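You operate a simulated robot arm through the tools that you are given. There is no shell and no other tool. Be economical: measure what you need, move in short steps, check, and stop when the job is done.

The job below is to be done with a simulated two-armed robot. You get a single attempt, and the scene is never put back.

## Task
Try the green ring gauge on the pin in the gauge seat, then sort the pin.
Fine: Green tray if the ring goes over, orange if it stops. Ring back in the gauge drawer, drawer shut. Keep fingers out of the bores. Drop, pinch and damage nothing, leave nothing switched on. Where these are worked on the way, their far stop is far enough and under half their travel is too little: gauge drawer.

It is judged by the outcome, as a careful person would: the job done as asked, and still so three seconds after it is handed in. It fails if anything else is knocked over, pushed out of place, dropped, spilled or broken.

## Robot
Two 7-joint arms with two-finger grippers on one trunk, on a base that drives. Base frame: it is fixed to the floor where the robot stands at the start and does not move with it; the origin is under the middle of the robot, x ahead of it, y to its left, z up. Lengths are in cm, angles in degrees, forces in N, time in s.
The left shoulder is at the start at [12, 21.6, 105.6], the right one opposite. With the tool pointing down near the work surface each hand reaches from about 38 to 86 cm from the robot's upright axis, wherever it stands, measured 20 degrees to its own side. Places, roughly: gauge drawer [60, -10, 70]; square-head pin [125, 100, 100]. Payload 3.18 kg a hand.
The TCP of each hand is the grasp point between the finger pads, 3 cm short of the fingertips. In the tool frame z runs along the fingers and y along their closing line. Largest opening 14.4 cm; the body of the gripper starts 10.3 cm behind the TCP.
Orientation is told as [roll, pitch, yaw] about the base's x, y, z axes, in that order, counted from this pose: with the fingers straight down and closing along the base's y, the tool's x points along the base's -x, its y along +y and its z along -z.

## Interface
- The arms move only by the tool jog_arm. It takes "left_deltas", "right_deltas" or both (then of equal length, played together; a hand with none holds still); each is a list of rows, each a list of 7 numbers: the shift along the base's x, y, z in cm, then the turn, a rotation vector about the base's x, y, z in rad, then the finger opening in cm, from 0 to 14.4. In form: [[tx, ty, tz, wx, wy, wz, hand], ...]. A call has 1 to 8 rows; each row shifts and turns the commanded pose from where the row before left it. A row lasts 0.2 s, in which the tool goes at most 5 cm and 8.6 degrees; a call with a longer step from one row to the next is refused whole, and so is a gripper value outside its range. A pose out of reach is approached as far as the arm can. The call stops where the force on the tool passes 90 N (or 10 N more than at its start, if that is more) or the arm is blocked; 0.2 s more then pass. Each finger halts on what it meets, pressing with about 32 N; the grip force reading is that of the motor and also rises with nothing between the fingers. The clock runs only during rows and for 0.2 s after the last one: add rows that do not move to give the fingers time. The reply holds the time, the measured pose of the TCP, the force on the tool along the base axes, the opening and the grip force, in the units named above and with some noise, with the torque about the TCP (base axes, N m) and any sound that the robot's microphone picked up.
- Cameras (640 x 400 px; columns grow to the right, rows downward): "scene" is now at [24.65, 0.17, 125.2]; the picture's right is [0.06, -1.00, 0.00], its down [-0.50, -0.03, -0.86] and it looks along [0.86, 0.05, -0.51] (base axes); focal length 214 px, centre (320, 200). "left" rides on the left gripper at [7.6, -1.6, -14.3] in its tool frame; the picture's right is [0.21, 0.98, 0.00], its down [-0.84, 0.18, -0.51] and it looks along [-0.50, 0.11, 0.86] (tool axes); focal length 218 px, centre (320, 200). "right" rides on the right gripper at [7.6, 1.6, -14.3] in its tool frame; the picture's right is [-0.21, 0.98, 0.00], its down [-0.84, -0.18, -0.51] and it looks along [-0.50, -0.11, 0.86] (tool axes); focal length 218 px, centre (320, 200).
- capture(camera): a new picture of that camera. The clock stands still meanwhile.
- raise_lower(by): slides the trunk up (or, below 0, down) by that many cm; the arms and the scene camera ride with it, the base frame stays. It gives what a move gives, with no picture.
- roll_base(legs): drives the robot by 1 to 6 legs, each [ahead, left, turn to the left] in cm, cm and degrees, along the robot's own axes; the way and the turn of a leg run together, so that a leg with both is an arc; at most 150 cm and 180 degrees a leg. The arms and the cameras ride along, it lands a little off, and it stops where it bumps. It gives what a move gives.
- turn_head(pan, tilt): turns the head with the scene camera to pan (to the left, within 80 degrees either way) and tilt (down, from -29 to 69), counted from straight ahead of the robot. It gives what a move gives.
- point_at(camera, pixels): there is no depth. For up to 12 entries [column, row, z] of the newest picture of that camera ("zoom" is the newest enlarged one), the place [x, y] in the base frame at which the ray of that pixel passes the height z, good to about 0.3 cm, but the place of the scene camera against the robot may be out by one fixed shift of up to 1.2 cm in any direction. The clock stands still meanwhile.
- zoom(camera, box): a new picture of the part [left, top, right, bottom] of that camera's present view, enlarged. The clock stands still meanwhile.
- hand_in(): hands the job in; it is judged then, once.

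Keep the steps short. Do not move on a guess: measure, check each grasp and each placing, and mend mistakes. In all there are 80 turns and 62 pictures (those below and enlarged ones count). Leave the grippers open and the arms clear of the work at the hand-in unless told otherwise, and finish with a single line.

The tools are called after ">>>" by a JSON object that holds its "name" and its "arguments". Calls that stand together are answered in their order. jog_arm: Moves the arms, as the interface text tells. Its arguments: {"type":"object","properties":{"left_deltas":{"type":"array","items":{"type":"array","items":{"type":"number"}}},"right_deltas":{"type":"array","items":{"type":"array","items":{"type":"number"}}}},"required":[]} The other tools are called the same way: raise_lower (by) slides the trunk up or down; roll_base (legs) drives the base; turn_head (pan, tilt) turns the head that bears the scene camera; capture (camera) takes a picture; point_at (camera, pixels) gives the place at which the rays of pixels pass given heights; zoom (camera, box) takes an enlarged picture of a part of a camera's view; hand_in () hands the job in.

At the start:

```text
time_s: 0.0
left_position: [31.88, 12.61, 127.79]
left_orientation: [-0.1, -0.1, 0.1]
left_ft_force: [-0.6, -0.1, -0.3]
left_ft_torque: [-0.01, 0.0, 0.0]
left_gripper_width: 14.39
left_grip_force: 0.1
right_position: [37.67, -18.39, 123.1]
right_orientation: [0.0, 0.0, 0.1]
right_ft_force: [0.2, 0.0, 1.0]
right_ft_torque: [-0.01, 0.0, 0.0]
right_gripper_width: 14.38
right_grip_force: 0.1
trunk travel left (down, up): [-14.2, 22.7]
robot x, y, heading: [0.14, -0.01, -0.1]
head pan, tilt: [3.6, 30.4]
```

scene: 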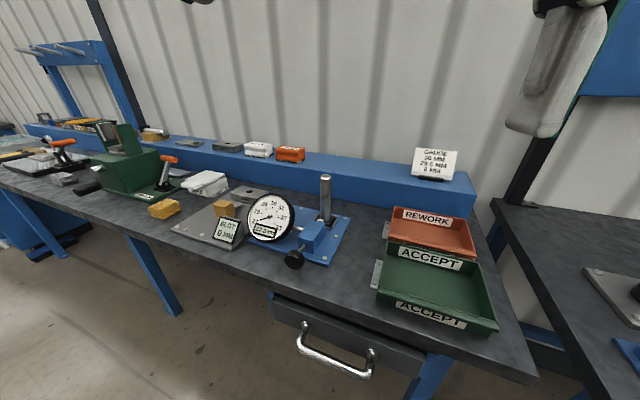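
right: 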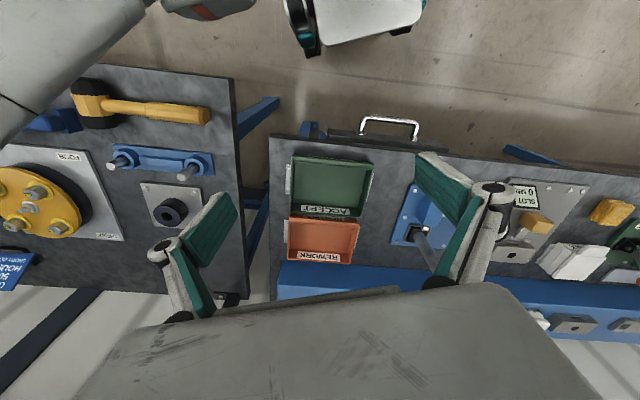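
left: 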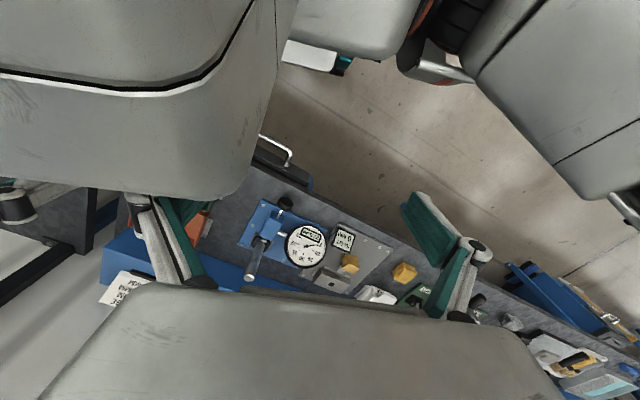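

I see the blue gauge seat with an upright pin near (326,200), the trays at right, and the drawer handle at (335,350). I'll zoom in on these.

>>> {"name": "zoom", "arguments": {"camera": "scene", "box": [220, 140, 380, 280]}}

>>> {"name": "zoom", "arguments": {"camera": "scene", "box": [360, 130, 520, 350]}}

>>> {"name": "zoom", "arguments": {"camera": "scene", "box": [250, 270, 450, 395]}}

```text
2.86 times, centred on (300, 210) of scene
```

zoom: 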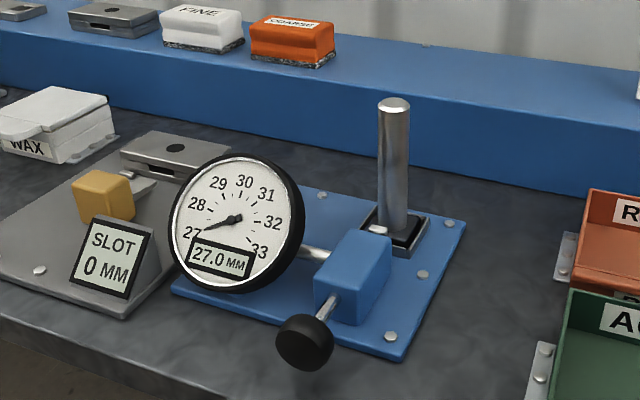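

```text
1.82 times, centred on (440, 240) of scene
```

zoom: 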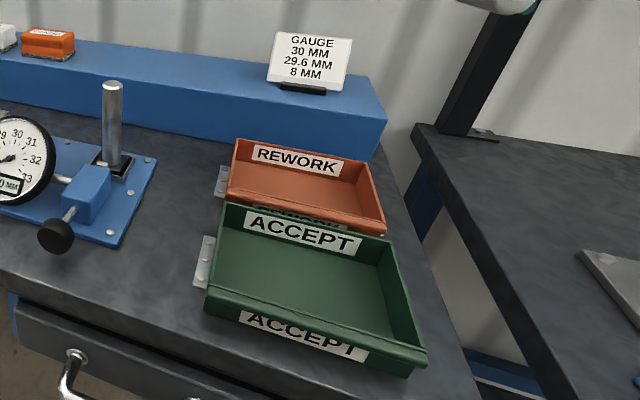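

```text
3.20 times, centred on (350, 332) of scene
```

zoom: 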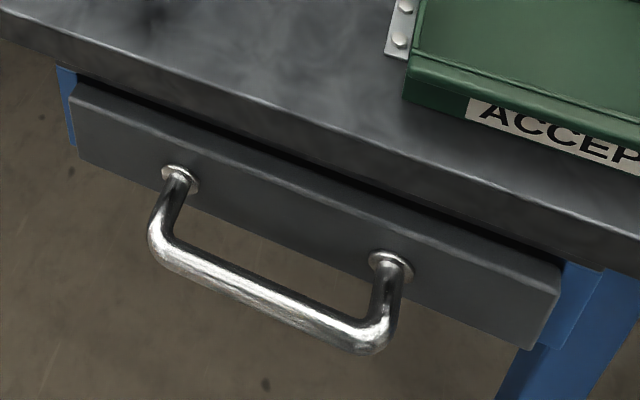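

The drawer is shut and the pin stands in a black square seat on the blue plate. To get heights I'll triangulate the same features in the scene and right cameras.

>>> {"name": "zoom", "arguments": {"camera": "right", "box": [270, 100, 480, 290]}}

>>> {"name": "point_at", "arguments": {"camera": "scene", "pixels": [[300, 344, 60], [300, 344, 70], [367, 376, 60], [367, 376, 70], [325, 176, 80], [325, 176, 100], [378, 287, 75], [378, 287, 85], [497, 330, 75], [497, 330, 85], [335, 265, 75], [335, 265, 85]]}}

```text
2.11 times, centred on (375, 195) of right
```

zoom: 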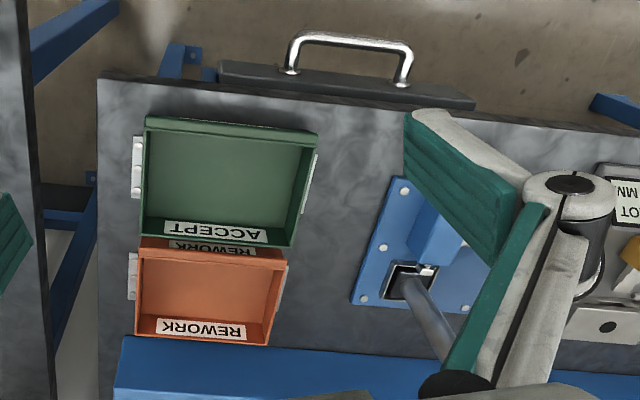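

```text
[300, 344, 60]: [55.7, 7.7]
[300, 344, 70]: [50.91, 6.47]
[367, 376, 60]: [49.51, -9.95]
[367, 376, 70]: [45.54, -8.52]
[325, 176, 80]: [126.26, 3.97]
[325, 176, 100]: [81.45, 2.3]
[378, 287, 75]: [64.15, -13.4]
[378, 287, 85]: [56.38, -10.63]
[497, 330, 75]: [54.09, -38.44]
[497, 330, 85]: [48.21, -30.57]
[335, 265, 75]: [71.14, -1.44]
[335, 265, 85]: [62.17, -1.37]
```

>>> {"name": "point_at", "arguments": {"camera": "zoom", "pixels": [[400, 178, 75], [400, 178, 85], [352, 303, 75], [352, 303, 85], [97, 72, 75], [97, 72, 85], [292, 36, 60], [292, 36, 70], [410, 45, 60], [410, 45, 70]]}}

>>> {"name": "point_at", "arguments": {"camera": "scene", "pixels": [[330, 266, 75], [330, 266, 85], [351, 218, 75], [351, 218, 85], [537, 381, 75], [537, 381, 85]]}}

```text
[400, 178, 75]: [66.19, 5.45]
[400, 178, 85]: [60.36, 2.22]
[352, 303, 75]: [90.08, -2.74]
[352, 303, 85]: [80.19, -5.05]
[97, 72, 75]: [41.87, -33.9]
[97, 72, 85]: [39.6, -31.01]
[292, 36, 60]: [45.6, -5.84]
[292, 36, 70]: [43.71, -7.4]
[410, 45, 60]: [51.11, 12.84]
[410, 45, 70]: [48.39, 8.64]
```

```text
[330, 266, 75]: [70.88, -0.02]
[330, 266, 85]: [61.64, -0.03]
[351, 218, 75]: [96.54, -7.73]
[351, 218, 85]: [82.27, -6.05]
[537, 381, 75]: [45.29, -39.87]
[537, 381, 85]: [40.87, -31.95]
```

Triangulation puts the bench top at z≈88 and the handle at z≈75, and the bench is yawed about -16.5° against me. I'll back off a little, square up to the bench, and move left so that the drawer and pin suit the right hand.

>>> {"name": "roll_base", "arguments": {"legs": [[-10, 0, 0], [0, 0, -16.5], [0, 20, 0]]}}

>>> {"name": "turn_head", "arguments": {"pan": 0, "tilt": 45}}

>>> {"name": "capture", "arguments": {"camera": "scene"}}

>>> {"name": "capture", "arguments": {"camera": "right"}}

```text
time_s: 4.1
left_position: [29.67, 22.3, 127.71]
left_orientation: [0.0, 0.0, -16.5]
left_ft_force: [-0.5, 0.8, 0.5]
left_ft_torque: [-0.02, 0.01, 0.0]
left_gripper_width: 14.38
left_grip_force: 0.1
right_position: [26.12, -9.21, 123.03]
right_orientation: [0.0, 0.0, -16.6]
right_ft_force: [0.3, -0.3, 0.5]
right_ft_torque: [-0.02, 0.04, 0.02]
right_gripper_width: 14.41
right_grip_force: 0.1
trunk travel left (down, up): [-14.2, 22.7]
robot x, y, heading: [-4.28, 18.92, -16.6]
head pan, tilt: [3.6, 30.4]
```

```text
time_s: 4.9
left_position: [30.03, 22.04, 127.61]
left_orientation: [-0.2, -0.3, -15.8]
left_ft_force: [45.7, -11.0, -13.4]
left_ft_torque: [1.34, 2.08, 3.53]
left_gripper_width: 14.0
left_grip_force: 0.0
right_position: [26.3, -9.34, 122.93]
right_orientation: [0.0, 0.0, -16.5]
right_ft_force: [-0.5, 0.4, 0.7]
right_ft_torque: [0.03, -0.03, 0.01]
right_gripper_width: 14.4
right_grip_force: 0.1
trunk travel left (down, up): [-14.2, 22.7]
robot x, y, heading: [-4.54, 19.04, -16.3]
head pan, tilt: [0.0, 45.0]
```

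```text
54 pictures are left
```

scene: 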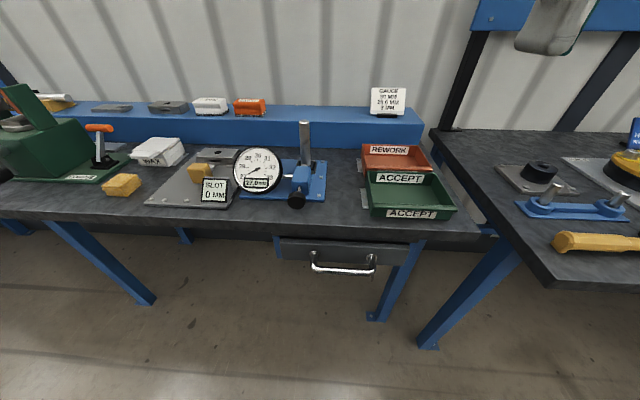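

```text
53 pictures are left
```

right: 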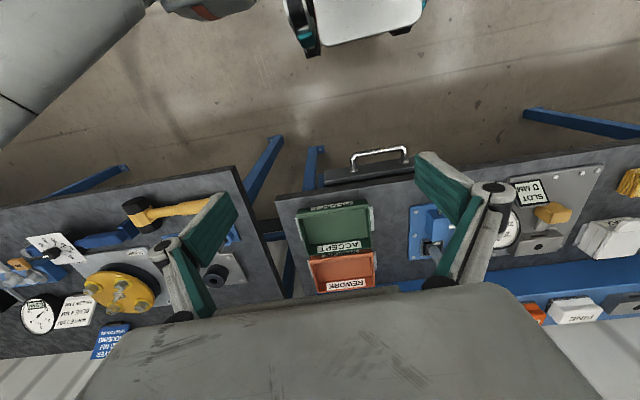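

Tilting the head made it press on the left gripper (46 N). I'll move the left hand sideways to the robot's left, away from the head.

>>> {"name": "jog_arm", "arguments": {"left_deltas": [[1, 3.5, 0, 0, 0, 0, 14.4], [1, 3.5, 0, 0, 0, 0, 14.4], [1, 3.5, 0, 0, 0, 0, 14.4], [1, 3.5, 0, 0, 0, 0, 14.4], [1, 3.5, 0, 0, 0, 0, 14.4]]}}

>>> {"name": "zoom", "arguments": {"camera": "scene", "box": [230, 110, 470, 290]}}

>>> {"name": "zoom", "arguments": {"camera": "right", "box": [280, 130, 480, 300]}}

```text
time_s: 6.1
left_position: [32.26, 35.64, 121.75]
left_orientation: [-0.1, 0.1, -16.2]
left_ft_force: [-0.3, 0.7, 0.4]
left_ft_torque: [-0.02, -0.03, -0.03]
left_gripper_width: 14.38
left_grip_force: 0.1
left hand out of reach, approached as far as the arm can: row 2, 3, 4, 5
right_position: [26.33, -9.29, 123.03]
right_orientation: [0.0, 0.0, -16.5]
right_ft_force: [-0.4, 0.1, -0.4]
right_ft_torque: [-0.03, 0.03, 0.04]
right_gripper_width: 14.41
right_grip_force: 0.1
trunk travel left (down, up): [-14.2, 22.7]
robot x, y, heading: [-4.7, 19.28, -16.4]
head pan, tilt: [0.0, 45.0]
```

```text
2.22 times, centred on (350, 200) of scene
```

zoom: 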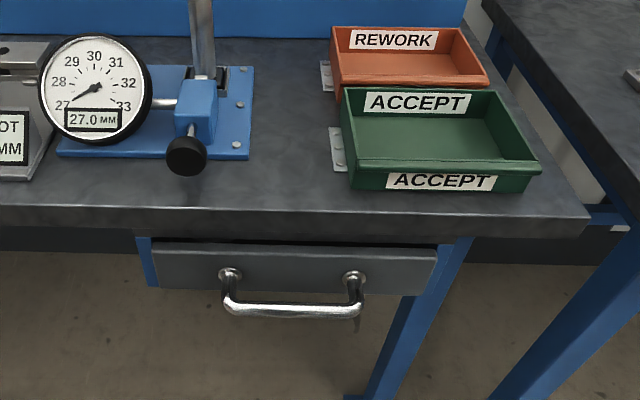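

```text
2.35 times, centred on (380, 215) of right
```

zoom: 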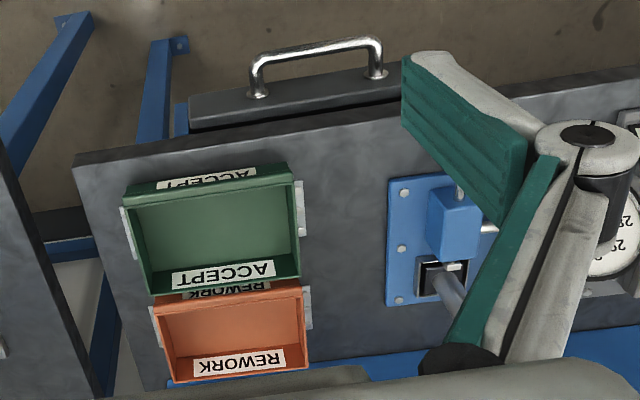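

>>> {"name": "point_at", "arguments": {"camera": "zoom", "pixels": [[258, 56, 75], [258, 56, 80], [378, 43, 75], [378, 43, 80], [190, 110, 80], [72, 160, 88], [72, 160, 84], [388, 180, 88], [388, 305, 88], [440, 270, 90]]}}

>>> {"name": "point_at", "arguments": {"camera": "scene", "pixels": [[308.6, 249.5, 75], [308.6, 249.5, 80], [366.7, 250.5, 75], [366.7, 250.5, 80], [469, 231, 84], [469, 231, 88], [325, 200, 88], [320.5, 159, 88], [305, 123, 100], [305, 123, 110]]}}

```text
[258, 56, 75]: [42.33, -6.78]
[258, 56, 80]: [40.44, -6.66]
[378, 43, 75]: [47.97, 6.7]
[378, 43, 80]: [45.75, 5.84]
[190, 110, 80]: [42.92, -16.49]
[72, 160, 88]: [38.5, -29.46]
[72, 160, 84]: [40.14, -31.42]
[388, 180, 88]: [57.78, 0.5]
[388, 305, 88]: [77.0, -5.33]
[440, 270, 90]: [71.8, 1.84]
```

```text
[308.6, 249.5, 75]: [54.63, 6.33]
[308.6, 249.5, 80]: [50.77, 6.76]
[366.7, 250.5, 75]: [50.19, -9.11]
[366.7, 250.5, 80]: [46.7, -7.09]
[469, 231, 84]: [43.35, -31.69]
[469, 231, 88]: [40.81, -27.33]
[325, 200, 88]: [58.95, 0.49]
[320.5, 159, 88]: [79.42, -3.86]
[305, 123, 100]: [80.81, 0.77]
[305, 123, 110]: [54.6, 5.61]
```

The view changed between capture and zoom because the head was released, so I'll retake the scene zoom and use that one for the measurement.

>>> {"name": "zoom", "arguments": {"camera": "scene", "box": [210, 80, 450, 260]}}

```text
2.22 times, centred on (330, 170) of scene
```

zoom: 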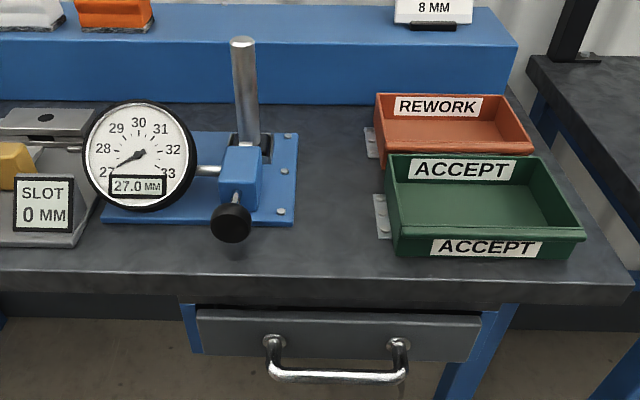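

>>> {"name": "point_at", "arguments": {"camera": "zoom", "pixels": [[272, 374, 75], [272, 374, 80], [401, 376, 75], [401, 376, 80], [634, 281, 84], [634, 281, 88], [296, 222, 88], [298, 133, 88], [242, 41, 100], [242, 41, 105], [196, 310, 80], [481, 313, 80]]}}

```text
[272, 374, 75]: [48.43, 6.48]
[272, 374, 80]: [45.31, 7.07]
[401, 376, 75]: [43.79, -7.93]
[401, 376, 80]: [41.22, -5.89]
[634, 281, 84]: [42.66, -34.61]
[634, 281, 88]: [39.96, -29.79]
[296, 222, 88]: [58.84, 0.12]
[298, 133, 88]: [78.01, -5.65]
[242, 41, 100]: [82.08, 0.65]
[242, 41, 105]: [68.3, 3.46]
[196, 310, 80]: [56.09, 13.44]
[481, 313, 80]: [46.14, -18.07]
```

The handle bar is centred at about (44.5, -0.2, 76.5) and runs parallel to the bench edge. I'll move the right hand to above it, yawing -90° so the fingers close across the bar.

>>> {"name": "jog_arm", "arguments": {"right_deltas": [[1.8, 1.0, -1.9, 0, 0, -0.145, 14.4], [1.8, 1.0, -1.9, 0, 0, -0.145, 14.4], [1.8, 1.0, -1.9, 0, 0, -0.145, 14.4], [1.8, 1.0, -1.9, 0, 0, -0.145, 14.4], [1.8, 1.0, -1.9, 0, 0, -0.145, 14.4], [1.8, 1.0, -1.9, 0, 0, -0.145, 14.4], [1.8, 1.0, -1.9, 0, 0, -0.145, 14.4], [1.8, 1.0, -1.9, 0, 0, -0.145, 14.4]]}}

```text
time_s: 7.9
left_position: [32.55, 35.58, 121.7]
left_orientation: [-0.1, 0.1, -16.3]
left_ft_force: [0.0, -1.3, -0.3]
left_ft_torque: [-0.01, 0.03, 0.04]
left_gripper_width: 14.42
left_grip_force: 0.1
right_position: [40.84, -1.1, 107.44]
right_orientation: [0.0, 0.1, -83.2]
right_ft_force: [-0.5, 0.8, -0.3]
right_ft_torque: [-0.02, -0.01, 0.03]
right_gripper_width: 14.42
right_grip_force: 0.0
trunk travel left (down, up): [-14.2, 22.7]
robot x, y, heading: [-4.77, 19.03, -16.4]
head pan, tilt: [0.0, 45.0]
```

>>> {"name": "jog_arm", "arguments": {"right_deltas": [[-0.5, 0.4, -2.9, 0, 0, -0.136, 6], [-0.5, 0.4, -2.9, 0, 0, -0.136, 6], [-0.5, 0.4, -2.9, 0, 0, -0.136, 6], [0, 0.3, -2.9, -0.041, -0.139, 0, 6], [0, 0.3, -2.9, -0.041, -0.139, 0, 6], [0, 0.3, -2.9, -0.041, -0.139, 0, 6]]}}

>>> {"name": "capture", "arguments": {"camera": "right"}}

>>> {"name": "zoom", "arguments": {"camera": "scene", "box": [210, 120, 450, 300]}}

```text
time_s: 9.3
left_position: [32.35, 35.72, 121.76]
left_orientation: [-0.1, 0.0, -16.3]
left_ft_force: [-0.1, -0.4, -1.2]
left_ft_torque: [0.0, 0.01, -0.03]
left_gripper_width: 14.39
left_grip_force: 0.1
right_position: [39.29, 0.91, 90.32]
right_orientation: [25.0, 0.0, -106.4]
right_ft_force: [-0.1, -1.0, -0.2]
right_ft_torque: [0.0, 0.01, 0.03]
right_gripper_width: 6.0
right_grip_force: 0.1
trunk travel left (down, up): [-14.2, 22.7]
robot x, y, heading: [-4.5, 19.43, -16.2]
head pan, tilt: [0.0, 45.0]
```

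```text
49 pictures are left
```

right: 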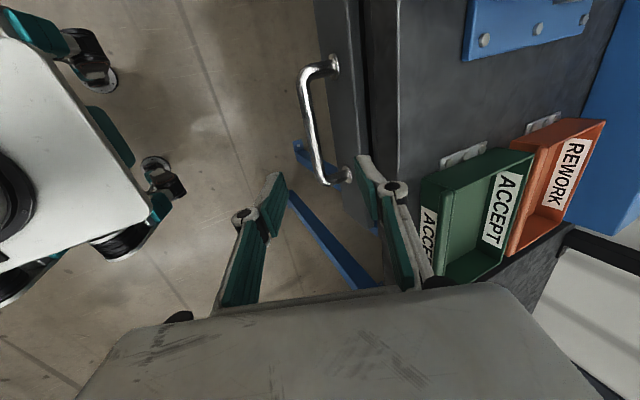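

```text
2.22 times, centred on (330, 210) of scene
```

zoom: 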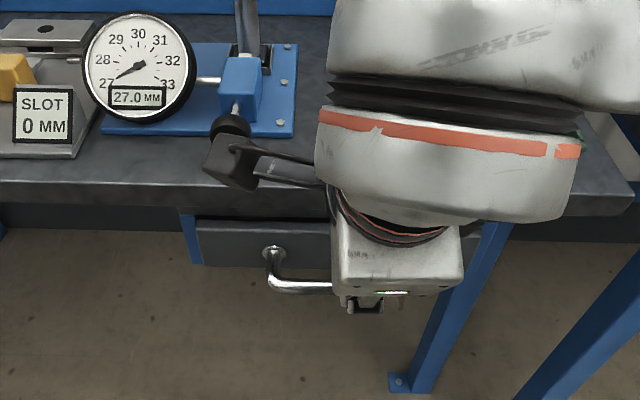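

The bar shows at (305,80)–(322,178) in the right camera. I'll get its location at several heights.

>>> {"name": "point_at", "arguments": {"camera": "right", "pixels": [[303, 78, 75], [303, 78, 77], [303, 78, 79], [323, 178, 75], [323, 178, 77], [323, 178, 79], [311, 125, 77], [332, 65, 77], [348, 172, 77], [396, 178, 88]]}}

>>> {"name": "point_at", "arguments": {"camera": "zoom", "pixels": [[272, 284, 75], [272, 284, 77], [272, 284, 79]]}}

```text
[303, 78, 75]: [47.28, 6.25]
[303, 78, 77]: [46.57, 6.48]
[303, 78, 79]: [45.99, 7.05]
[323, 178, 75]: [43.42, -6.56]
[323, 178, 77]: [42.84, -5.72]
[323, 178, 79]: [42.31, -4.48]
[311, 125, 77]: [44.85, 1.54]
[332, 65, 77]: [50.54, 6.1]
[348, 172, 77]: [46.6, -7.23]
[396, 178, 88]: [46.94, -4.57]
```

```text
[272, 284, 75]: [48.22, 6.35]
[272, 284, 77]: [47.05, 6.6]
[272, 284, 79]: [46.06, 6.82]
```

The bar centre is about (45.0, 0.2, 76) with the drawer front about 4 cm behind it. I'll narrow the fingers to 4 cm and go down along the tool axis over the bar.

>>> {"name": "jog_arm", "arguments": {"right_deltas": [[0, 0, 0, 0, 0, 0, 4], [0.96, -0.28, -2.56, 0, 0, 0, 4], [0.96, -0.28, -2.56, 0, 0, 0, 4], [0.96, -0.28, -2.56, 0, 0, 0, 4], [0.96, -0.28, -2.56, 0, 0, 0, 4]]}}

>>> {"name": "capture", "arguments": {"camera": "right"}}

```text
time_s: 10.5
left_position: [32.32, 35.59, 121.75]
left_orientation: [-0.1, 0.1, -16.2]
left_ft_force: [-0.1, 0.2, -0.3]
left_ft_torque: [-0.01, 0.02, -0.04]
left_gripper_width: 14.4
left_grip_force: 0.1
right_position: [43.1, -0.3, 80.02]
right_orientation: [24.9, 0.1, -106.4]
right_ft_force: [0.9, 0.6, -0.1]
right_ft_torque: [-0.04, 0.01, 0.01]
right_gripper_width: 3.98
right_grip_force: 0.0
trunk travel left (down, up): [-14.2, 22.7]
robot x, y, heading: [-4.49, 18.9, -16.4]
head pan, tilt: [0.0, 45.0]
```

```text
47 pictures are left
```

right: 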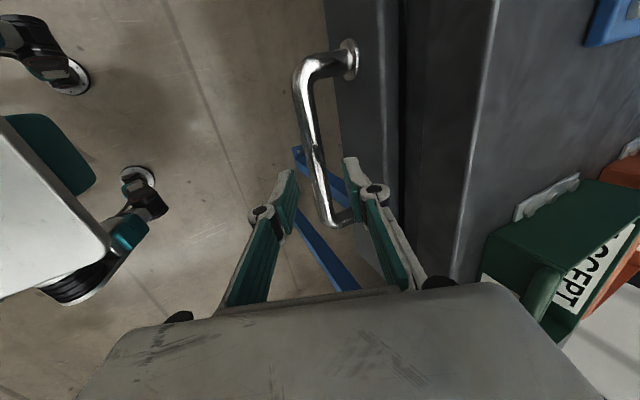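

The bar lies between the open fingers, so I'll go down the last step and close.

>>> {"name": "jog_arm", "arguments": {"right_deltas": [[0.96, -0.28, -2.56, 0, 0, 0, 4], [0.2, -0.06, -0.5, 0, 0, 0, 4], [0, 0, 0, 0, 0, 0, 0.5], [0, 0, 0, 0, 0, 0, 0.5]]}}

>>> {"name": "capture", "arguments": {"camera": "right"}}

```text
time_s: 11.5
left_position: [32.31, 35.69, 121.77]
left_orientation: [-0.1, 0.0, -16.2]
left_ft_force: [0.5, 0.2, -0.5]
left_ft_torque: [0.01, 0.03, 0.0]
left_gripper_width: 14.42
left_grip_force: 0.0
right_position: [43.94, -0.7, 76.97]
right_orientation: [24.9, 0.0, -106.5]
right_ft_force: [-4.3, 4.3, -6.5]
right_ft_torque: [0.78, -0.1, -1.0]
right_gripper_width: 1.73
right_grip_force: 45.0
trunk travel left (down, up): [-14.2, 22.7]
robot x, y, heading: [-4.59, 19.07, -16.6]
head pan, tilt: [0.0, 45.0]
```

```text
46 pictures are left
```

right: 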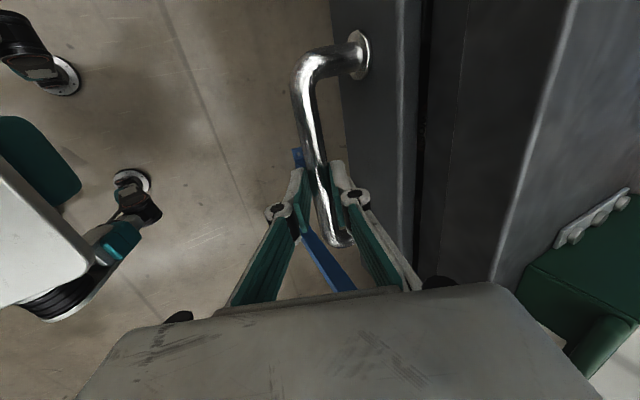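

The handle is gripped at 1.73 cm. Now I'll pull straight out, towards -n = (-0.959, 0.282).

>>> {"name": "jog_arm", "arguments": {"right_deltas": [[-0.96, 0.28, 0, 0, 0, 0, 0.5], [-1.44, 0.42, 0, 0, 0, 0, 0.5], [-1.92, 0.56, 0, 0, 0, 0, 0.5], [-1.92, 0.56, 0, 0, 0, 0, 0.5], [-1.92, 0.56, 0, 0, 0, 0, 0.5], [-1.92, 0.56, 0, 0, 0, 0, 0.5]]}}

>>> {"name": "capture", "arguments": {"camera": "scene"}}

```text
time_s: 12.9
left_position: [32.45, 35.74, 121.79]
left_orientation: [-0.1, 0.1, -16.2]
left_ft_force: [-0.3, 0.3, 1.0]
left_ft_torque: [0.01, 0.01, -0.02]
left_gripper_width: 14.43
left_grip_force: 0.0
right_position: [34.18, 2.63, 77.03]
right_orientation: [24.8, 0.0, -106.2]
right_ft_force: [5.6, 19.5, -19.4]
right_ft_torque: [0.87, -0.15, -0.75]
right_gripper_width: 1.77
right_grip_force: 45.2
trunk travel left (down, up): [-14.2, 22.7]
robot x, y, heading: [-4.27, 19.08, -16.4]
head pan, tilt: [0.0, 45.0]
```

```text
45 pictures are left
```

scene: 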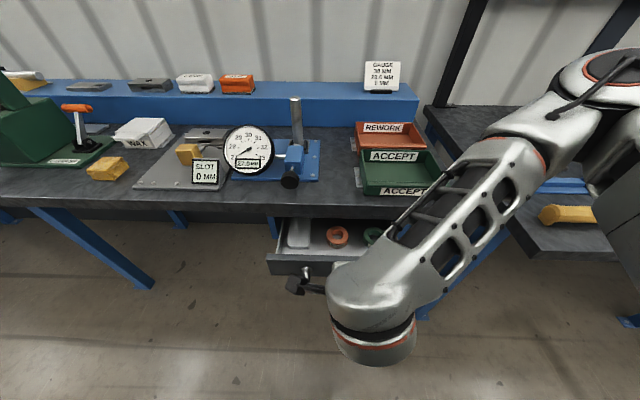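

The drawer is out about 10 cm and I can see orange and green rings in it. I'll keep pulling with slightly more +y to ease the side load.

>>> {"name": "jog_arm", "arguments": {"right_deltas": [[-1.4, 0.6, -0.1, 0, 0, 0, 0.5], [-1.4, 0.5, -0.1, 0, 0, 0, 0.5], [-1.43, 0.45, 0, 0, 0, 0, 0.5], [-1.43, 0.45, 0, 0, 0, 0, 0.5]]}}

>>> {"name": "zoom", "arguments": {"camera": "scene", "box": [230, 190, 430, 315]}}

```text
time_s: 13.9
left_position: [32.42, 35.64, 121.72]
left_orientation: [-0.2, 0.1, -16.3]
left_ft_force: [-0.3, 0.5, 0.2]
left_ft_torque: [0.01, -0.03, -0.01]
left_gripper_width: 14.39
left_grip_force: 0.0
right_position: [28.52, 4.37, 77.01]
right_orientation: [24.8, -0.1, -106.4]
right_ft_force: [5.2, 21.4, -20.1]
right_ft_torque: [0.66, -0.04, -0.93]
right_gripper_width: 1.78
right_grip_force: 45.0
trunk travel left (down, up): [-14.2, 22.7]
robot x, y, heading: [-4.57, 19.09, -16.5]
head pan, tilt: [0.0, 45.0]
```

```text
3.20 times, centred on (330, 252) of scene
```

zoom: 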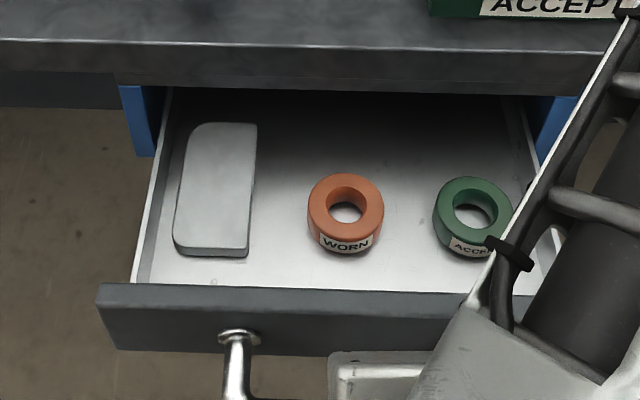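

The green ring sits at the right end of the drawer. I'll pull a bit further to find the stop and be sure of well over half travel.

>>> {"name": "jog_arm", "arguments": {"right_deltas": [[-1.43, 0.45, 0, 0, 0, 0, 0.5], [-1.43, 0.45, 0, 0, 0, 0, 0.5], [-1.43, 0.45, 0, 0, 0, 0, 0.5]]}}

```text
time_s: 14.7
left_position: [32.28, 35.54, 121.88]
left_orientation: [0.0, -0.1, -16.4]
left_ft_force: [-0.1, 0.3, 0.9]
left_ft_torque: [0.03, -0.02, 0.01]
left_gripper_width: 14.39
left_grip_force: 0.0
right_position: [25.99, 5.69, 76.61]
right_orientation: [25.5, -0.3, -108.4]
right_ft_force: [-3.9, -17.1, 24.4]
right_ft_torque: [-0.36, -0.13, -0.07]
right_gripper_width: 1.69
right_grip_force: 45.4
right hand out of reach, approached as far as the arm can: row 1, 2, 3
trunk travel left (down, up): [-14.2, 22.7]
robot x, y, heading: [-4.37, 19.19, -16.5]
head pan, tilt: [0.0, 45.0]
```

The arm's reach ended with the drawer about 18.7 cm out. I'll open the fingers and lift off the bar.

>>> {"name": "jog_arm", "arguments": {"right_deltas": [[0, 0, 0, 0, 0, 0, 4.2], [0, 0, 0, 0, 0, 0, 4.2], [0, 0, 1.5, 0, 0, 0, 4.2], [0, 0, 2, 0, 0, 0, 4.2], [0, 0, 3, 0, 0, 0, 4.2], [0, 0, 4, 0, 0, 0, 4.2], [0, 0, 4, 0, 0, 0, 4.2], [1, 0, 4, 0, 0, 0, 4.2]]}}

>>> {"name": "capture", "arguments": {"camera": "right"}}

```text
time_s: 15.9
left_position: [32.31, 35.64, 121.78]
left_orientation: [-0.1, -0.1, -16.3]
left_ft_force: [-0.2, 0.3, -0.4]
left_ft_torque: [-0.03, 0.0, 0.02]
left_gripper_width: 14.36
left_grip_force: 0.0
right_position: [26.27, 1.94, 79.68]
right_orientation: [26.5, -8.4, -110.8]
right_ft_force: [0.0, 0.3, 0.5]
right_ft_torque: [0.03, 0.03, 0.0]
right_gripper_width: 4.2
right_grip_force: 0.0
right hand out of reach, approached as far as the arm can: row 3, 5
trunk travel left (down, up): [-14.2, 22.7]
robot x, y, heading: [-4.68, 19.07, -16.3]
head pan, tilt: [0.0, 45.0]
stopped in row 6 (right hand): the arm was blocked; the commanded pose is now the measured one
```

```text
43 pictures are left
```

right: 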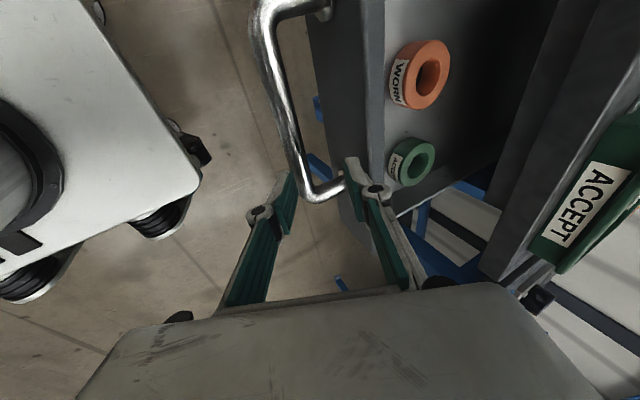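

The tips are about level with the bar top and the arm is near its inner limit, so I'll make small up-and-forward steps.

>>> {"name": "jog_arm", "arguments": {"right_deltas": [[0.4, 0, 1, 0, 0, 0, 4.2], [0.4, 0, 1, 0, 0, 0, 4.2], [0.4, 0, 1, 0, 0, 0, 4.2], [0.4, 0, 1, 0, 0, 0, 4.2]]}}

```text
time_s: 16.9
left_position: [32.37, 35.66, 121.77]
left_orientation: [-0.2, 0.0, -16.3]
left_ft_force: [-0.8, 0.0, -0.2]
left_ft_torque: [-0.02, 0.02, 0.01]
left_gripper_width: 14.4
left_grip_force: 0.1
right_position: [28.0, 2.29, 83.75]
right_orientation: [26.4, -8.4, -110.7]
right_ft_force: [1.0, 1.0, 0.7]
right_ft_torque: [0.04, -0.01, -0.03]
right_gripper_width: 4.21
right_grip_force: 0.1
trunk travel left (down, up): [-14.2, 22.7]
robot x, y, heading: [-4.34, 19.09, -16.5]
head pan, tilt: [0.0, 45.0]
```

Clear of the bar. I'll go up, take out the tilt, and yaw back towards fingers-down with the closing line along the bench edge.

>>> {"name": "jog_arm", "arguments": {"right_deltas": [[0.5, 0, 3, 0.075, 0.095, -0.0085, 4.2], [0.5, 0, 3, 0.075, 0.095, -0.0085, 6], [0.5, 0, 3, 0.075, 0.095, -0.0085, 7], [0.5, 0, 3, 0.075, 0.095, -0.0085, 8], [0.5, -0.5, 2, 0, 0, 0.145, 8], [0.5, -0.5, 2, 0, 0, 0.145, 8], [0.5, -0.5, 0, 0, 0, 0.145, 8], [0.5, -0.5, 0, 0, 0, 0.145, 8]]}}

>>> {"name": "jog_arm", "arguments": {"right_deltas": [[0.2, -0.5, 0, 0, 0, 0.145, 8], [0.2, -0.5, 0, 0, 0, 0.145, 8], [0.2, -0.5, 0, 0, 0, 0.145, 8], [0.2, -0.5, 0, 0, 0, 0.145, 8], [0, 0, 0, 0, 0, 0.145, 8], [0, 0, 0, 0, 0, 0.145, 8], [0, 0, 0, 0, 0, 0.145, 8]]}}

>>> {"name": "capture", "arguments": {"camera": "right"}}

```text
time_s: 18.7
left_position: [32.34, 35.58, 121.83]
left_orientation: [-0.1, 0.0, -16.2]
left_ft_force: [-0.6, -0.3, 0.1]
left_ft_torque: [-0.01, -0.01, 0.03]
left_gripper_width: 14.39
left_grip_force: 0.0
right_position: [32.06, -0.08, 99.81]
right_orientation: [0.0, 0.0, -77.5]
right_ft_force: [-1.2, -0.4, 0.2]
right_ft_torque: [-0.01, -0.01, -0.02]
right_gripper_width: 8.0
right_grip_force: 0.2
trunk travel left (down, up): [-14.2, 22.7]
robot x, y, heading: [-4.41, 19.08, -16.2]
head pan, tilt: [0.0, 45.0]
```

```text
time_s: 20.3
left_position: [32.22, 35.66, 121.84]
left_orientation: [-0.1, -0.1, -16.3]
left_ft_force: [1.3, -0.1, -0.1]
left_ft_torque: [0.05, -0.01, 0.03]
left_gripper_width: 14.42
left_grip_force: 0.0
right_position: [32.85, -1.8, 99.75]
right_orientation: [-0.2, 0.2, -19.3]
right_ft_force: [-0.3, 0.5, -0.2]
right_ft_torque: [0.0, 0.01, 0.0]
right_gripper_width: 8.0
right_grip_force: 0.1
trunk travel left (down, up): [-14.2, 22.7]
robot x, y, heading: [-4.38, 19.28, -16.3]
head pan, tilt: [0.0, 45.0]
```

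```text
42 pictures are left
```

right: 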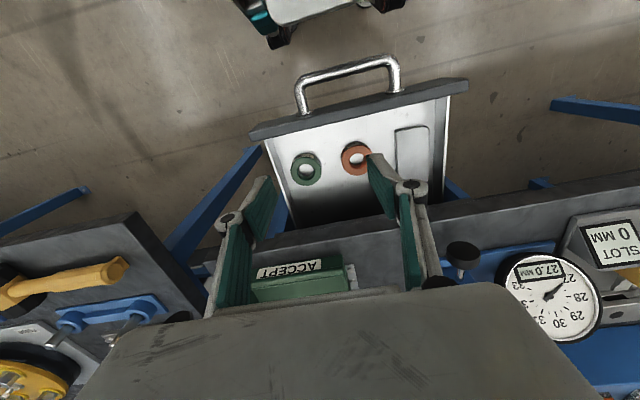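

The green ring is at (306,169). I'll locate it together with the drawer walls and bench edge, and check it against the scene view.

>>> {"name": "zoom", "arguments": {"camera": "right", "box": [240, 70, 480, 230]}}

>>> {"name": "capture", "arguments": {"camera": "scene"}}

```text
2.50 times, centred on (360, 150) of right
```

zoom: 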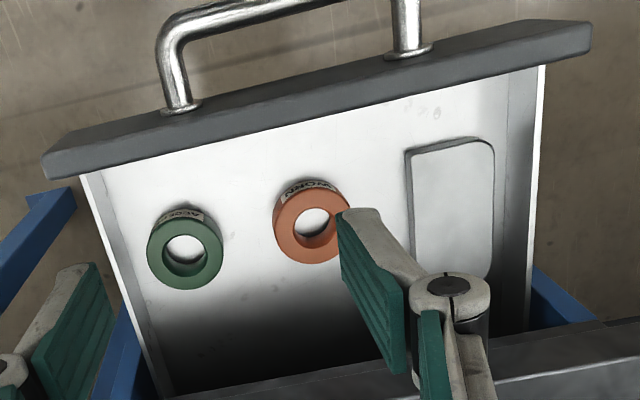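

```text
40 pictures are left
```

scene: 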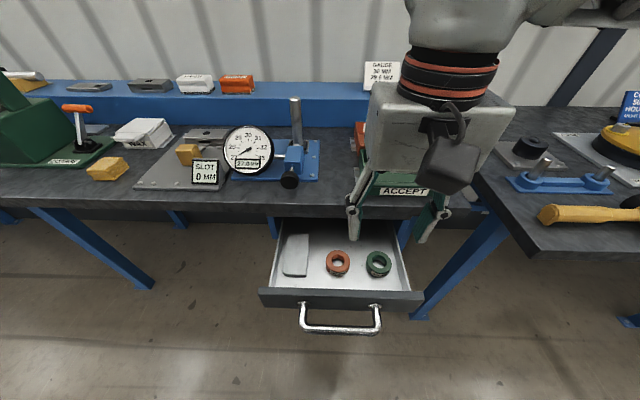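

>>> {"name": "point_at", "arguments": {"camera": "zoom", "pixels": [[185, 251, 72], [185, 251, 75], [185, 251, 78], [147, 255, 75], [222, 248, 75], [42, 165, 80], [590, 28, 80], [620, 322, 88], [500, 345, 88], [140, 340, 78], [175, 105, 76], [312, 221, 75]]}}

>>> {"name": "point_at", "arguments": {"camera": "scene", "pixels": [[378, 260, 72], [378, 260, 75], [378, 260, 78], [258, 293, 80], [423, 297, 80], [338, 259, 75], [304, 216, 84]]}}

```text
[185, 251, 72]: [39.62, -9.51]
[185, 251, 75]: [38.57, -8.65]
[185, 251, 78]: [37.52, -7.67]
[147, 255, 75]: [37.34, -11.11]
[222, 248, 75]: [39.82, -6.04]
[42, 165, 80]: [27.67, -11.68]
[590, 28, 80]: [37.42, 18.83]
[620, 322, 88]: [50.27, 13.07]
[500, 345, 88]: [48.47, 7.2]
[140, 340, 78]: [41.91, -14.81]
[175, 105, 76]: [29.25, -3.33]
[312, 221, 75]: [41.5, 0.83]
```

```text
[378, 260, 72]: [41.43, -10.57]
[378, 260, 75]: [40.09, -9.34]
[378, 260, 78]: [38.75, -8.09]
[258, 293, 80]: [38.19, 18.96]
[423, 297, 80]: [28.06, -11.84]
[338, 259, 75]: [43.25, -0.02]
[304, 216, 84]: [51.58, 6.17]
```

The ring's outer diameter is about 5.6 cm, centred near (38.6, -8.7), with about 5 cm from its centre to the drawer's right wall. I'll hover above it with a 7.2 cm opening and look again.

>>> {"name": "jog_arm", "arguments": {"right_deltas": [[1.44, -1.7, -2.4, 0, 0, 0.04, 7.2], [1.44, -1.7, -2.4, 0, 0, 0, 7.2], [1.44, -1.7, -2.4, 0, 0, 0, 7.2], [1.44, -1.7, -2.4, 0, 0, 0, 7.2]]}}

>>> {"name": "capture", "arguments": {"camera": "right"}}

```text
time_s: 21.3
left_position: [32.43, 35.56, 121.71]
left_orientation: [-0.1, -0.1, -16.2]
left_ft_force: [1.1, 0.2, -0.1]
left_ft_torque: [0.03, 0.02, -0.01]
left_gripper_width: 14.41
left_grip_force: 0.1
right_position: [38.44, -8.77, 90.19]
right_orientation: [-0.1, 0.0, -17.1]
right_ft_force: [0.6, -1.0, 0.0]
right_ft_torque: [0.0, 0.02, 0.03]
right_gripper_width: 7.22
right_grip_force: 0.1
trunk travel left (down, up): [-14.2, 22.7]
robot x, y, heading: [-4.65, 19.16, -16.6]
head pan, tilt: [0.0, 45.0]
```

```text
39 pictures are left
```

right: 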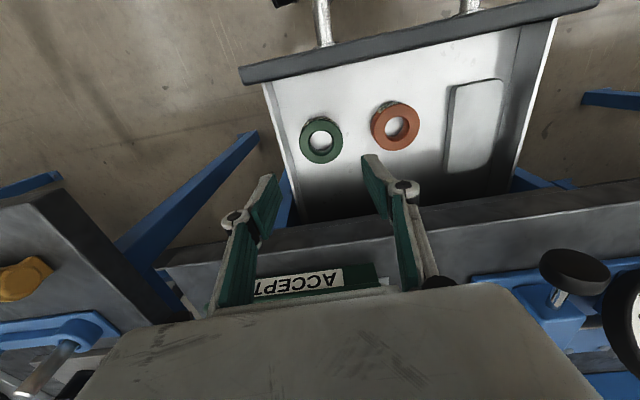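

>>> {"name": "point_at", "arguments": {"camera": "right", "pixels": [[321, 141, 72], [321, 141, 75], [321, 141, 78], [300, 142, 75], [343, 140, 75], [290, 200, 78], [240, 70, 80], [400, 235, 88]]}}

```text
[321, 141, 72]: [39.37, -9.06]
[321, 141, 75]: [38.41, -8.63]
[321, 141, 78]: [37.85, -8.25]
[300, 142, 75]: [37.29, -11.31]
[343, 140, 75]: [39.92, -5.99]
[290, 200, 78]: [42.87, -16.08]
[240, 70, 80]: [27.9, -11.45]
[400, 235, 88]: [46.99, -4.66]
```

Top face is at z≈75, centred at (38.5, -8.65). I'll lower to z≈78 and check with a picture.

>>> {"name": "jog_arm", "arguments": {"right_deltas": [[0, 0.05, -3, 0, 0, 0, 7.2], [0, 0.05, -3, 0, 0, 0, 7.2], [0, 0, -3, 0, 0, 0, 7.2], [0, 0, -3, 0, 0, 0, 7.2]]}}

>>> {"name": "capture", "arguments": {"camera": "right"}}

```text
time_s: 22.3
left_position: [32.22, 35.58, 121.74]
left_orientation: [-0.1, 0.1, -16.2]
left_ft_force: [-0.7, -0.5, -0.4]
left_ft_torque: [-0.02, -0.01, 0.01]
left_gripper_width: 14.42
left_grip_force: 0.1
right_position: [38.62, -8.65, 78.16]
right_orientation: [0.1, 0.1, -17.1]
right_ft_force: [0.8, 0.4, -0.7]
right_ft_torque: [0.01, -0.03, -0.02]
right_gripper_width: 7.09
right_grip_force: 0.1
trunk travel left (down, up): [-14.2, 22.7]
robot x, y, heading: [-4.29, 19.01, -16.3]
head pan, tilt: [0.0, 45.0]
```

```text
38 pictures are left
```

right: 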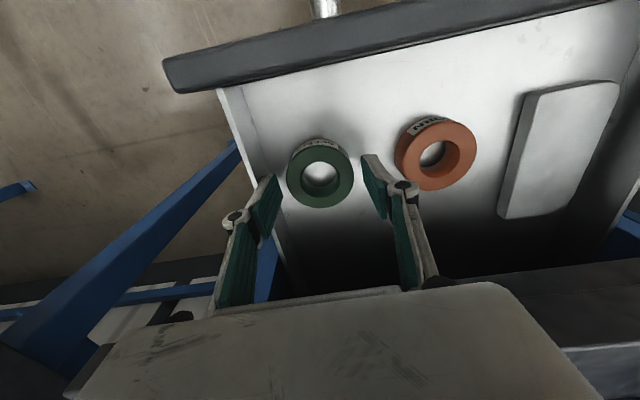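

>>> {"name": "point_at", "arguments": {"camera": "right", "pixels": [[320, 176, 71], [320, 176, 73], [320, 176, 75], [287, 178, 75], [354, 174, 75], [287, 178, 73], [354, 174, 73], [240, 160, 78], [268, 212, 78]]}}

```text
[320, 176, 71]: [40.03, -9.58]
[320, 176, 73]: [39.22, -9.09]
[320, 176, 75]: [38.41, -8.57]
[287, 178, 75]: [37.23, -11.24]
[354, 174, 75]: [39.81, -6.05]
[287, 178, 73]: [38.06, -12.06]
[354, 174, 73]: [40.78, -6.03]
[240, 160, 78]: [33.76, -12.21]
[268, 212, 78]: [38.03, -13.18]
```

The ring centre (38.45, -8.6, top 75) lies under the TCP. I'll lower in small steps and watch the force.

>>> {"name": "jog_arm", "arguments": {"right_deltas": [[-0.1, 0, -0.8, 0, 0, 0, 7.2], [0, 0, -0.8, 0, 0, 0, 7.2]]}}

>>> {"name": "capture", "arguments": {"camera": "right"}}

```text
time_s: 22.9
left_position: [32.13, 35.66, 122.04]
left_orientation: [-0.1, -0.2, -16.4]
left_ft_force: [0.7, 0.1, -1.1]
left_ft_torque: [0.01, -0.04, 0.02]
left_gripper_width: 14.38
left_grip_force: 0.1
right_position: [38.43, -8.7, 77.01]
right_orientation: [-0.1, -0.3, -17.3]
right_ft_force: [-2.0, -9.7, 25.0]
right_ft_torque: [-1.17, 0.37, 0.01]
right_gripper_width: 8.75
right_grip_force: 8.8
trunk travel left (down, up): [-14.2, 22.7]
robot x, y, heading: [-4.64, 19.04, -16.4]
head pan, tilt: [0.0, 45.0]
```

```text
37 pictures are left
```

right: 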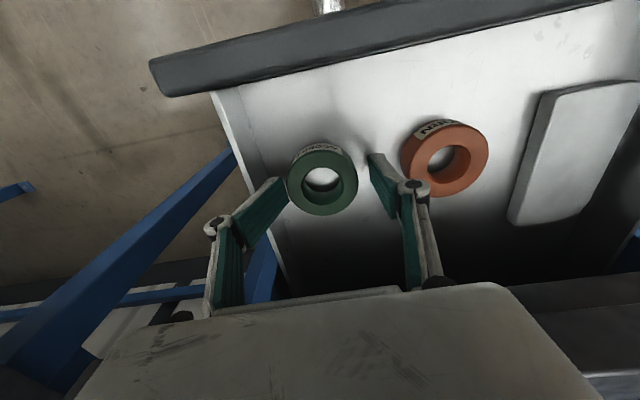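

Contact: 25 N upward at the right finger, and it was pushed outward. I'll back up 1.5 cm and look closely.

>>> {"name": "jog_arm", "arguments": {"right_deltas": [[0, 0, 1, 0, 0, 0, 7.2], [0, 0, 0.3, 0, 0, 0, 7.2], [0, 0, 0, 0, 0, 0, 7.2]]}}

>>> {"name": "zoom", "arguments": {"camera": "right", "box": [180, 90, 420, 250]}}

>>> {"name": "zoom", "arguments": {"camera": "scene", "box": [300, 190, 460, 310]}}

```text
time_s: 23.7
left_position: [32.39, 35.64, 121.76]
left_orientation: [-0.1, 0.1, -16.3]
left_ft_force: [-0.2, 1.2, 0.4]
left_ft_torque: [0.01, -0.01, -0.04]
left_gripper_width: 14.41
left_grip_force: 0.1
right_position: [38.45, -8.51, 77.91]
right_orientation: [0.0, 0.1, -17.1]
right_ft_force: [0.0, 2.6, -0.1]
right_ft_torque: [0.01, 0.0, -0.03]
right_gripper_width: 7.1
right_grip_force: 0.2
trunk travel left (down, up): [-14.2, 22.7]
robot x, y, heading: [-4.5, 19.56, -16.5]
head pan, tilt: [0.0, 45.0]
```

```text
2.50 times, centred on (300, 170) of right
```

zoom: 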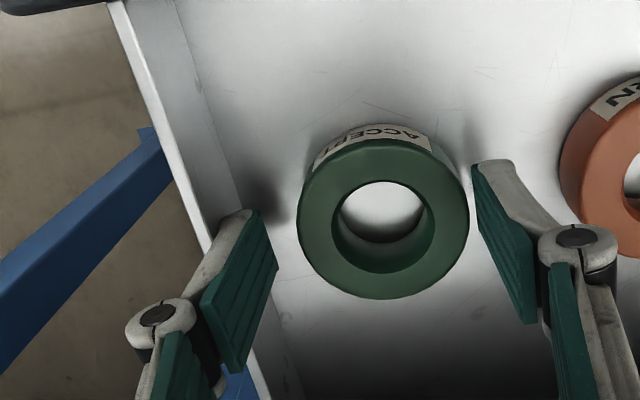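

```text
3.33 times, centred on (380, 250) of scene
```

zoom: 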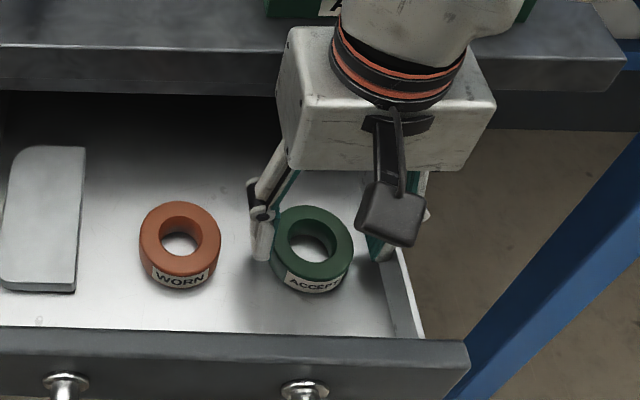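

At fingertip height the ring is about 0.33 cm off towards the left finger, and the right finger sat on the drawer wall. I'll shift left, narrow to 6.8 and lower slowly.

>>> {"name": "jog_arm", "arguments": {"right_deltas": [[0.1, 0.32, 0, 0, 0, 0, 6.8], [0, 0, 0, 0, 0, 0, 6.8], [0, 0, -0.6, 0, 0, 0, 6.8], [0, 0, -0.6, 0, 0, 0, 6.8]]}}

>>> {"name": "zoom", "arguments": {"camera": "right", "box": [180, 90, 420, 250]}}

```text
time_s: 24.7
left_position: [32.37, 35.65, 121.74]
left_orientation: [-0.1, -0.1, -16.3]
left_ft_force: [0.2, -0.7, 0.4]
left_ft_torque: [-0.02, -0.01, 0.01]
left_gripper_width: 14.41
left_grip_force: 0.1
right_position: [38.46, -8.22, 76.63]
right_orientation: [-0.1, 0.0, -17.1]
right_ft_force: [-0.4, 0.4, 0.5]
right_ft_torque: [0.01, 0.01, -0.01]
right_gripper_width: 6.81
right_grip_force: 0.0
trunk travel left (down, up): [-14.2, 22.7]
robot x, y, heading: [-4.34, 19.05, -16.6]
head pan, tilt: [0.0, 45.0]
```

```text
2.50 times, centred on (300, 170) of right
```

zoom: 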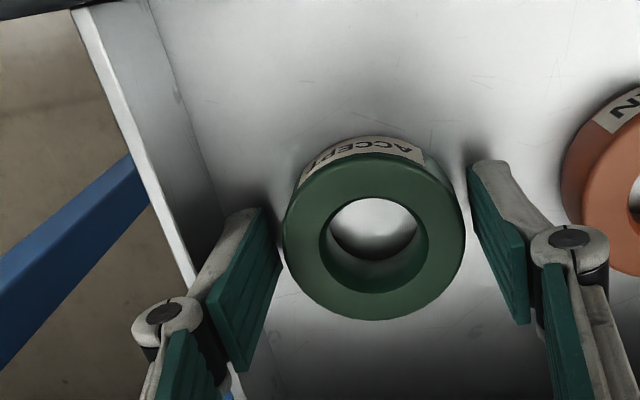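

No contact now, and the ring lies between the fingers. Another 0.6 cm down, then close.

>>> {"name": "jog_arm", "arguments": {"right_deltas": [[0, 0, -0.3, 0, 0, 0, 6.8], [0, 0, -0.3, 0, 0, 0, 6.8]]}}

```text
time_s: 25.3
left_position: [32.32, 35.68, 121.81]
left_orientation: [-0.1, 0.0, -16.2]
left_ft_force: [-0.2, 0.5, 0.3]
left_ft_torque: [0.05, -0.03, 0.0]
left_gripper_width: 14.41
left_grip_force: 0.0
right_position: [38.41, -8.29, 76.04]
right_orientation: [-0.2, -0.1, -17.1]
right_ft_force: [0.3, 1.4, 1.3]
right_ft_torque: [-0.06, 0.04, 0.0]
right_gripper_width: 6.68
right_grip_force: 0.1
trunk travel left (down, up): [-14.2, 22.7]
robot x, y, heading: [-4.4, 19.29, -16.5]
head pan, tilt: [0.0, 45.0]
```

>>> {"name": "jog_arm", "arguments": {"right_deltas": [[0, 0, 0, 0, 0, 0, 4.5], [0, 0, 0, 0, 0, 0, 4.5], [0, 0, 0, 0, 0, 0, 4.5]]}}

>>> {"name": "capture", "arguments": {"camera": "right"}}

```text
time_s: 26.1
left_position: [32.37, 35.66, 121.67]
left_orientation: [-0.1, 0.0, -16.3]
left_ft_force: [-0.9, 0.5, -0.2]
left_ft_torque: [-0.01, 0.02, 0.03]
left_gripper_width: 14.39
left_grip_force: 0.0
right_position: [38.54, -8.19, 75.99]
right_orientation: [-0.2, 0.1, -17.1]
right_ft_force: [0.1, 1.6, 0.4]
right_ft_torque: [0.0, -0.06, 0.02]
right_gripper_width: 5.92
right_grip_force: 31.7
trunk travel left (down, up): [-14.2, 22.7]
robot x, y, heading: [-4.4, 19.13, -16.5]
head pan, tilt: [0.0, 45.0]
```

```text
33 pictures are left
```

right: 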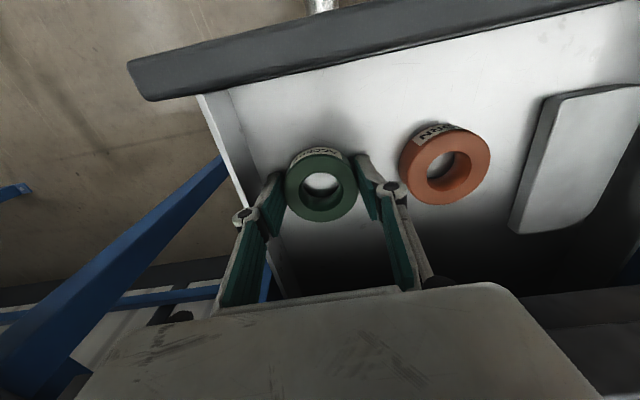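

The ring is gripped at 5.92 cm, with the fingers outside and the bore free. I'll lift it straight up.

>>> {"name": "jog_arm", "arguments": {"right_deltas": [[0, 0, 1, 0, 0, 0, 4.5], [0, 0, 2, 0, 0, 0, 4.5], [0, 0, 3, 0, 0, 0, 4.5], [0, 0, 4.5, 0, 0, 0, 4.5], [0, 0, 4.5, 0, 0, 0, 4.5], [0, 0, 4.5, 0, 0, 0, 4.5], [0, 0, 4.5, 0, 0, 0, 4.5], [0, 0, 4.5, 0, 0, 0, 4.5]]}}

>>> {"name": "jog_arm", "arguments": {"right_deltas": [[0, 0, 4.5, 0, 0, 0, 4.5], [0, 0, 4.5, 0, 0, 0, 4.5], [0, 0, 4.5, 0, 0, 0, 4.5]]}}

>>> {"name": "roll_base", "arguments": {"legs": [[0, 15, 0]]}}

>>> {"name": "capture", "arguments": {"camera": "right"}}

>>> {"name": "capture", "arguments": {"camera": "scene"}}

```text
time_s: 27.9
left_position: [32.29, 35.63, 121.84]
left_orientation: [-0.1, -0.1, -16.4]
left_ft_force: [-0.3, 0.5, 0.1]
left_ft_torque: [0.0, -0.02, -0.03]
left_gripper_width: 14.39
left_grip_force: 0.2
right_position: [38.2, -8.23, 104.69]
right_orientation: [-0.1, 0.0, -17.1]
right_ft_force: [-0.2, 0.6, -0.1]
right_ft_torque: [-0.03, -0.01, 0.02]
right_gripper_width: 4.48
right_grip_force: 0.0
trunk travel left (down, up): [-14.2, 22.7]
robot x, y, heading: [-4.29, 18.78, -16.5]
head pan, tilt: [0.0, 45.0]
```

```text
time_s: 28.7
left_position: [32.21, 35.62, 121.85]
left_orientation: [0.0, -0.1, -16.3]
left_ft_force: [0.2, 0.6, 0.4]
left_ft_torque: [-0.05, -0.01, 0.02]
left_gripper_width: 14.4
left_grip_force: 0.0
right_position: [38.4, -8.41, 118.15]
right_orientation: [-0.1, 0.0, -17.1]
right_ft_force: [-0.1, 1.8, -0.5]
right_ft_torque: [-0.03, -0.03, 0.01]
right_gripper_width: 4.49
right_grip_force: 0.0
trunk travel left (down, up): [-14.2, 22.7]
robot x, y, heading: [-4.37, 19.43, -16.4]
head pan, tilt: [0.0, 45.0]
```

```text
time_s: 30.7
left_position: [36.5, 50.15, 121.76]
left_orientation: [-0.1, 0.0, -16.3]
left_ft_force: [-0.7, 0.2, 0.0]
left_ft_torque: [-0.02, 0.02, 0.03]
left_gripper_width: 14.4
left_grip_force: 0.0
right_position: [42.76, 5.89, 117.93]
right_orientation: [-0.1, -0.1, -17.1]
right_ft_force: [0.0, 0.0, -0.5]
right_ft_torque: [0.0, -0.01, 0.0]
right_gripper_width: 4.48
right_grip_force: 0.0
trunk travel left (down, up): [-14.2, 22.7]
robot x, y, heading: [-0.21, 33.43, -16.4]
head pan, tilt: [0.0, 45.0]
```

```text
32 pictures are left
```

right: 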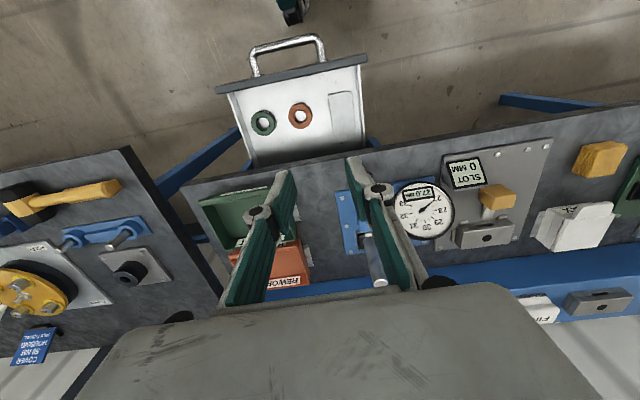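

```text
31 pictures are left
```

scene: 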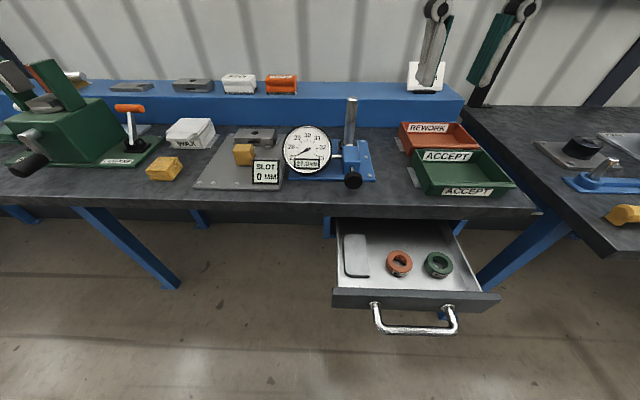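

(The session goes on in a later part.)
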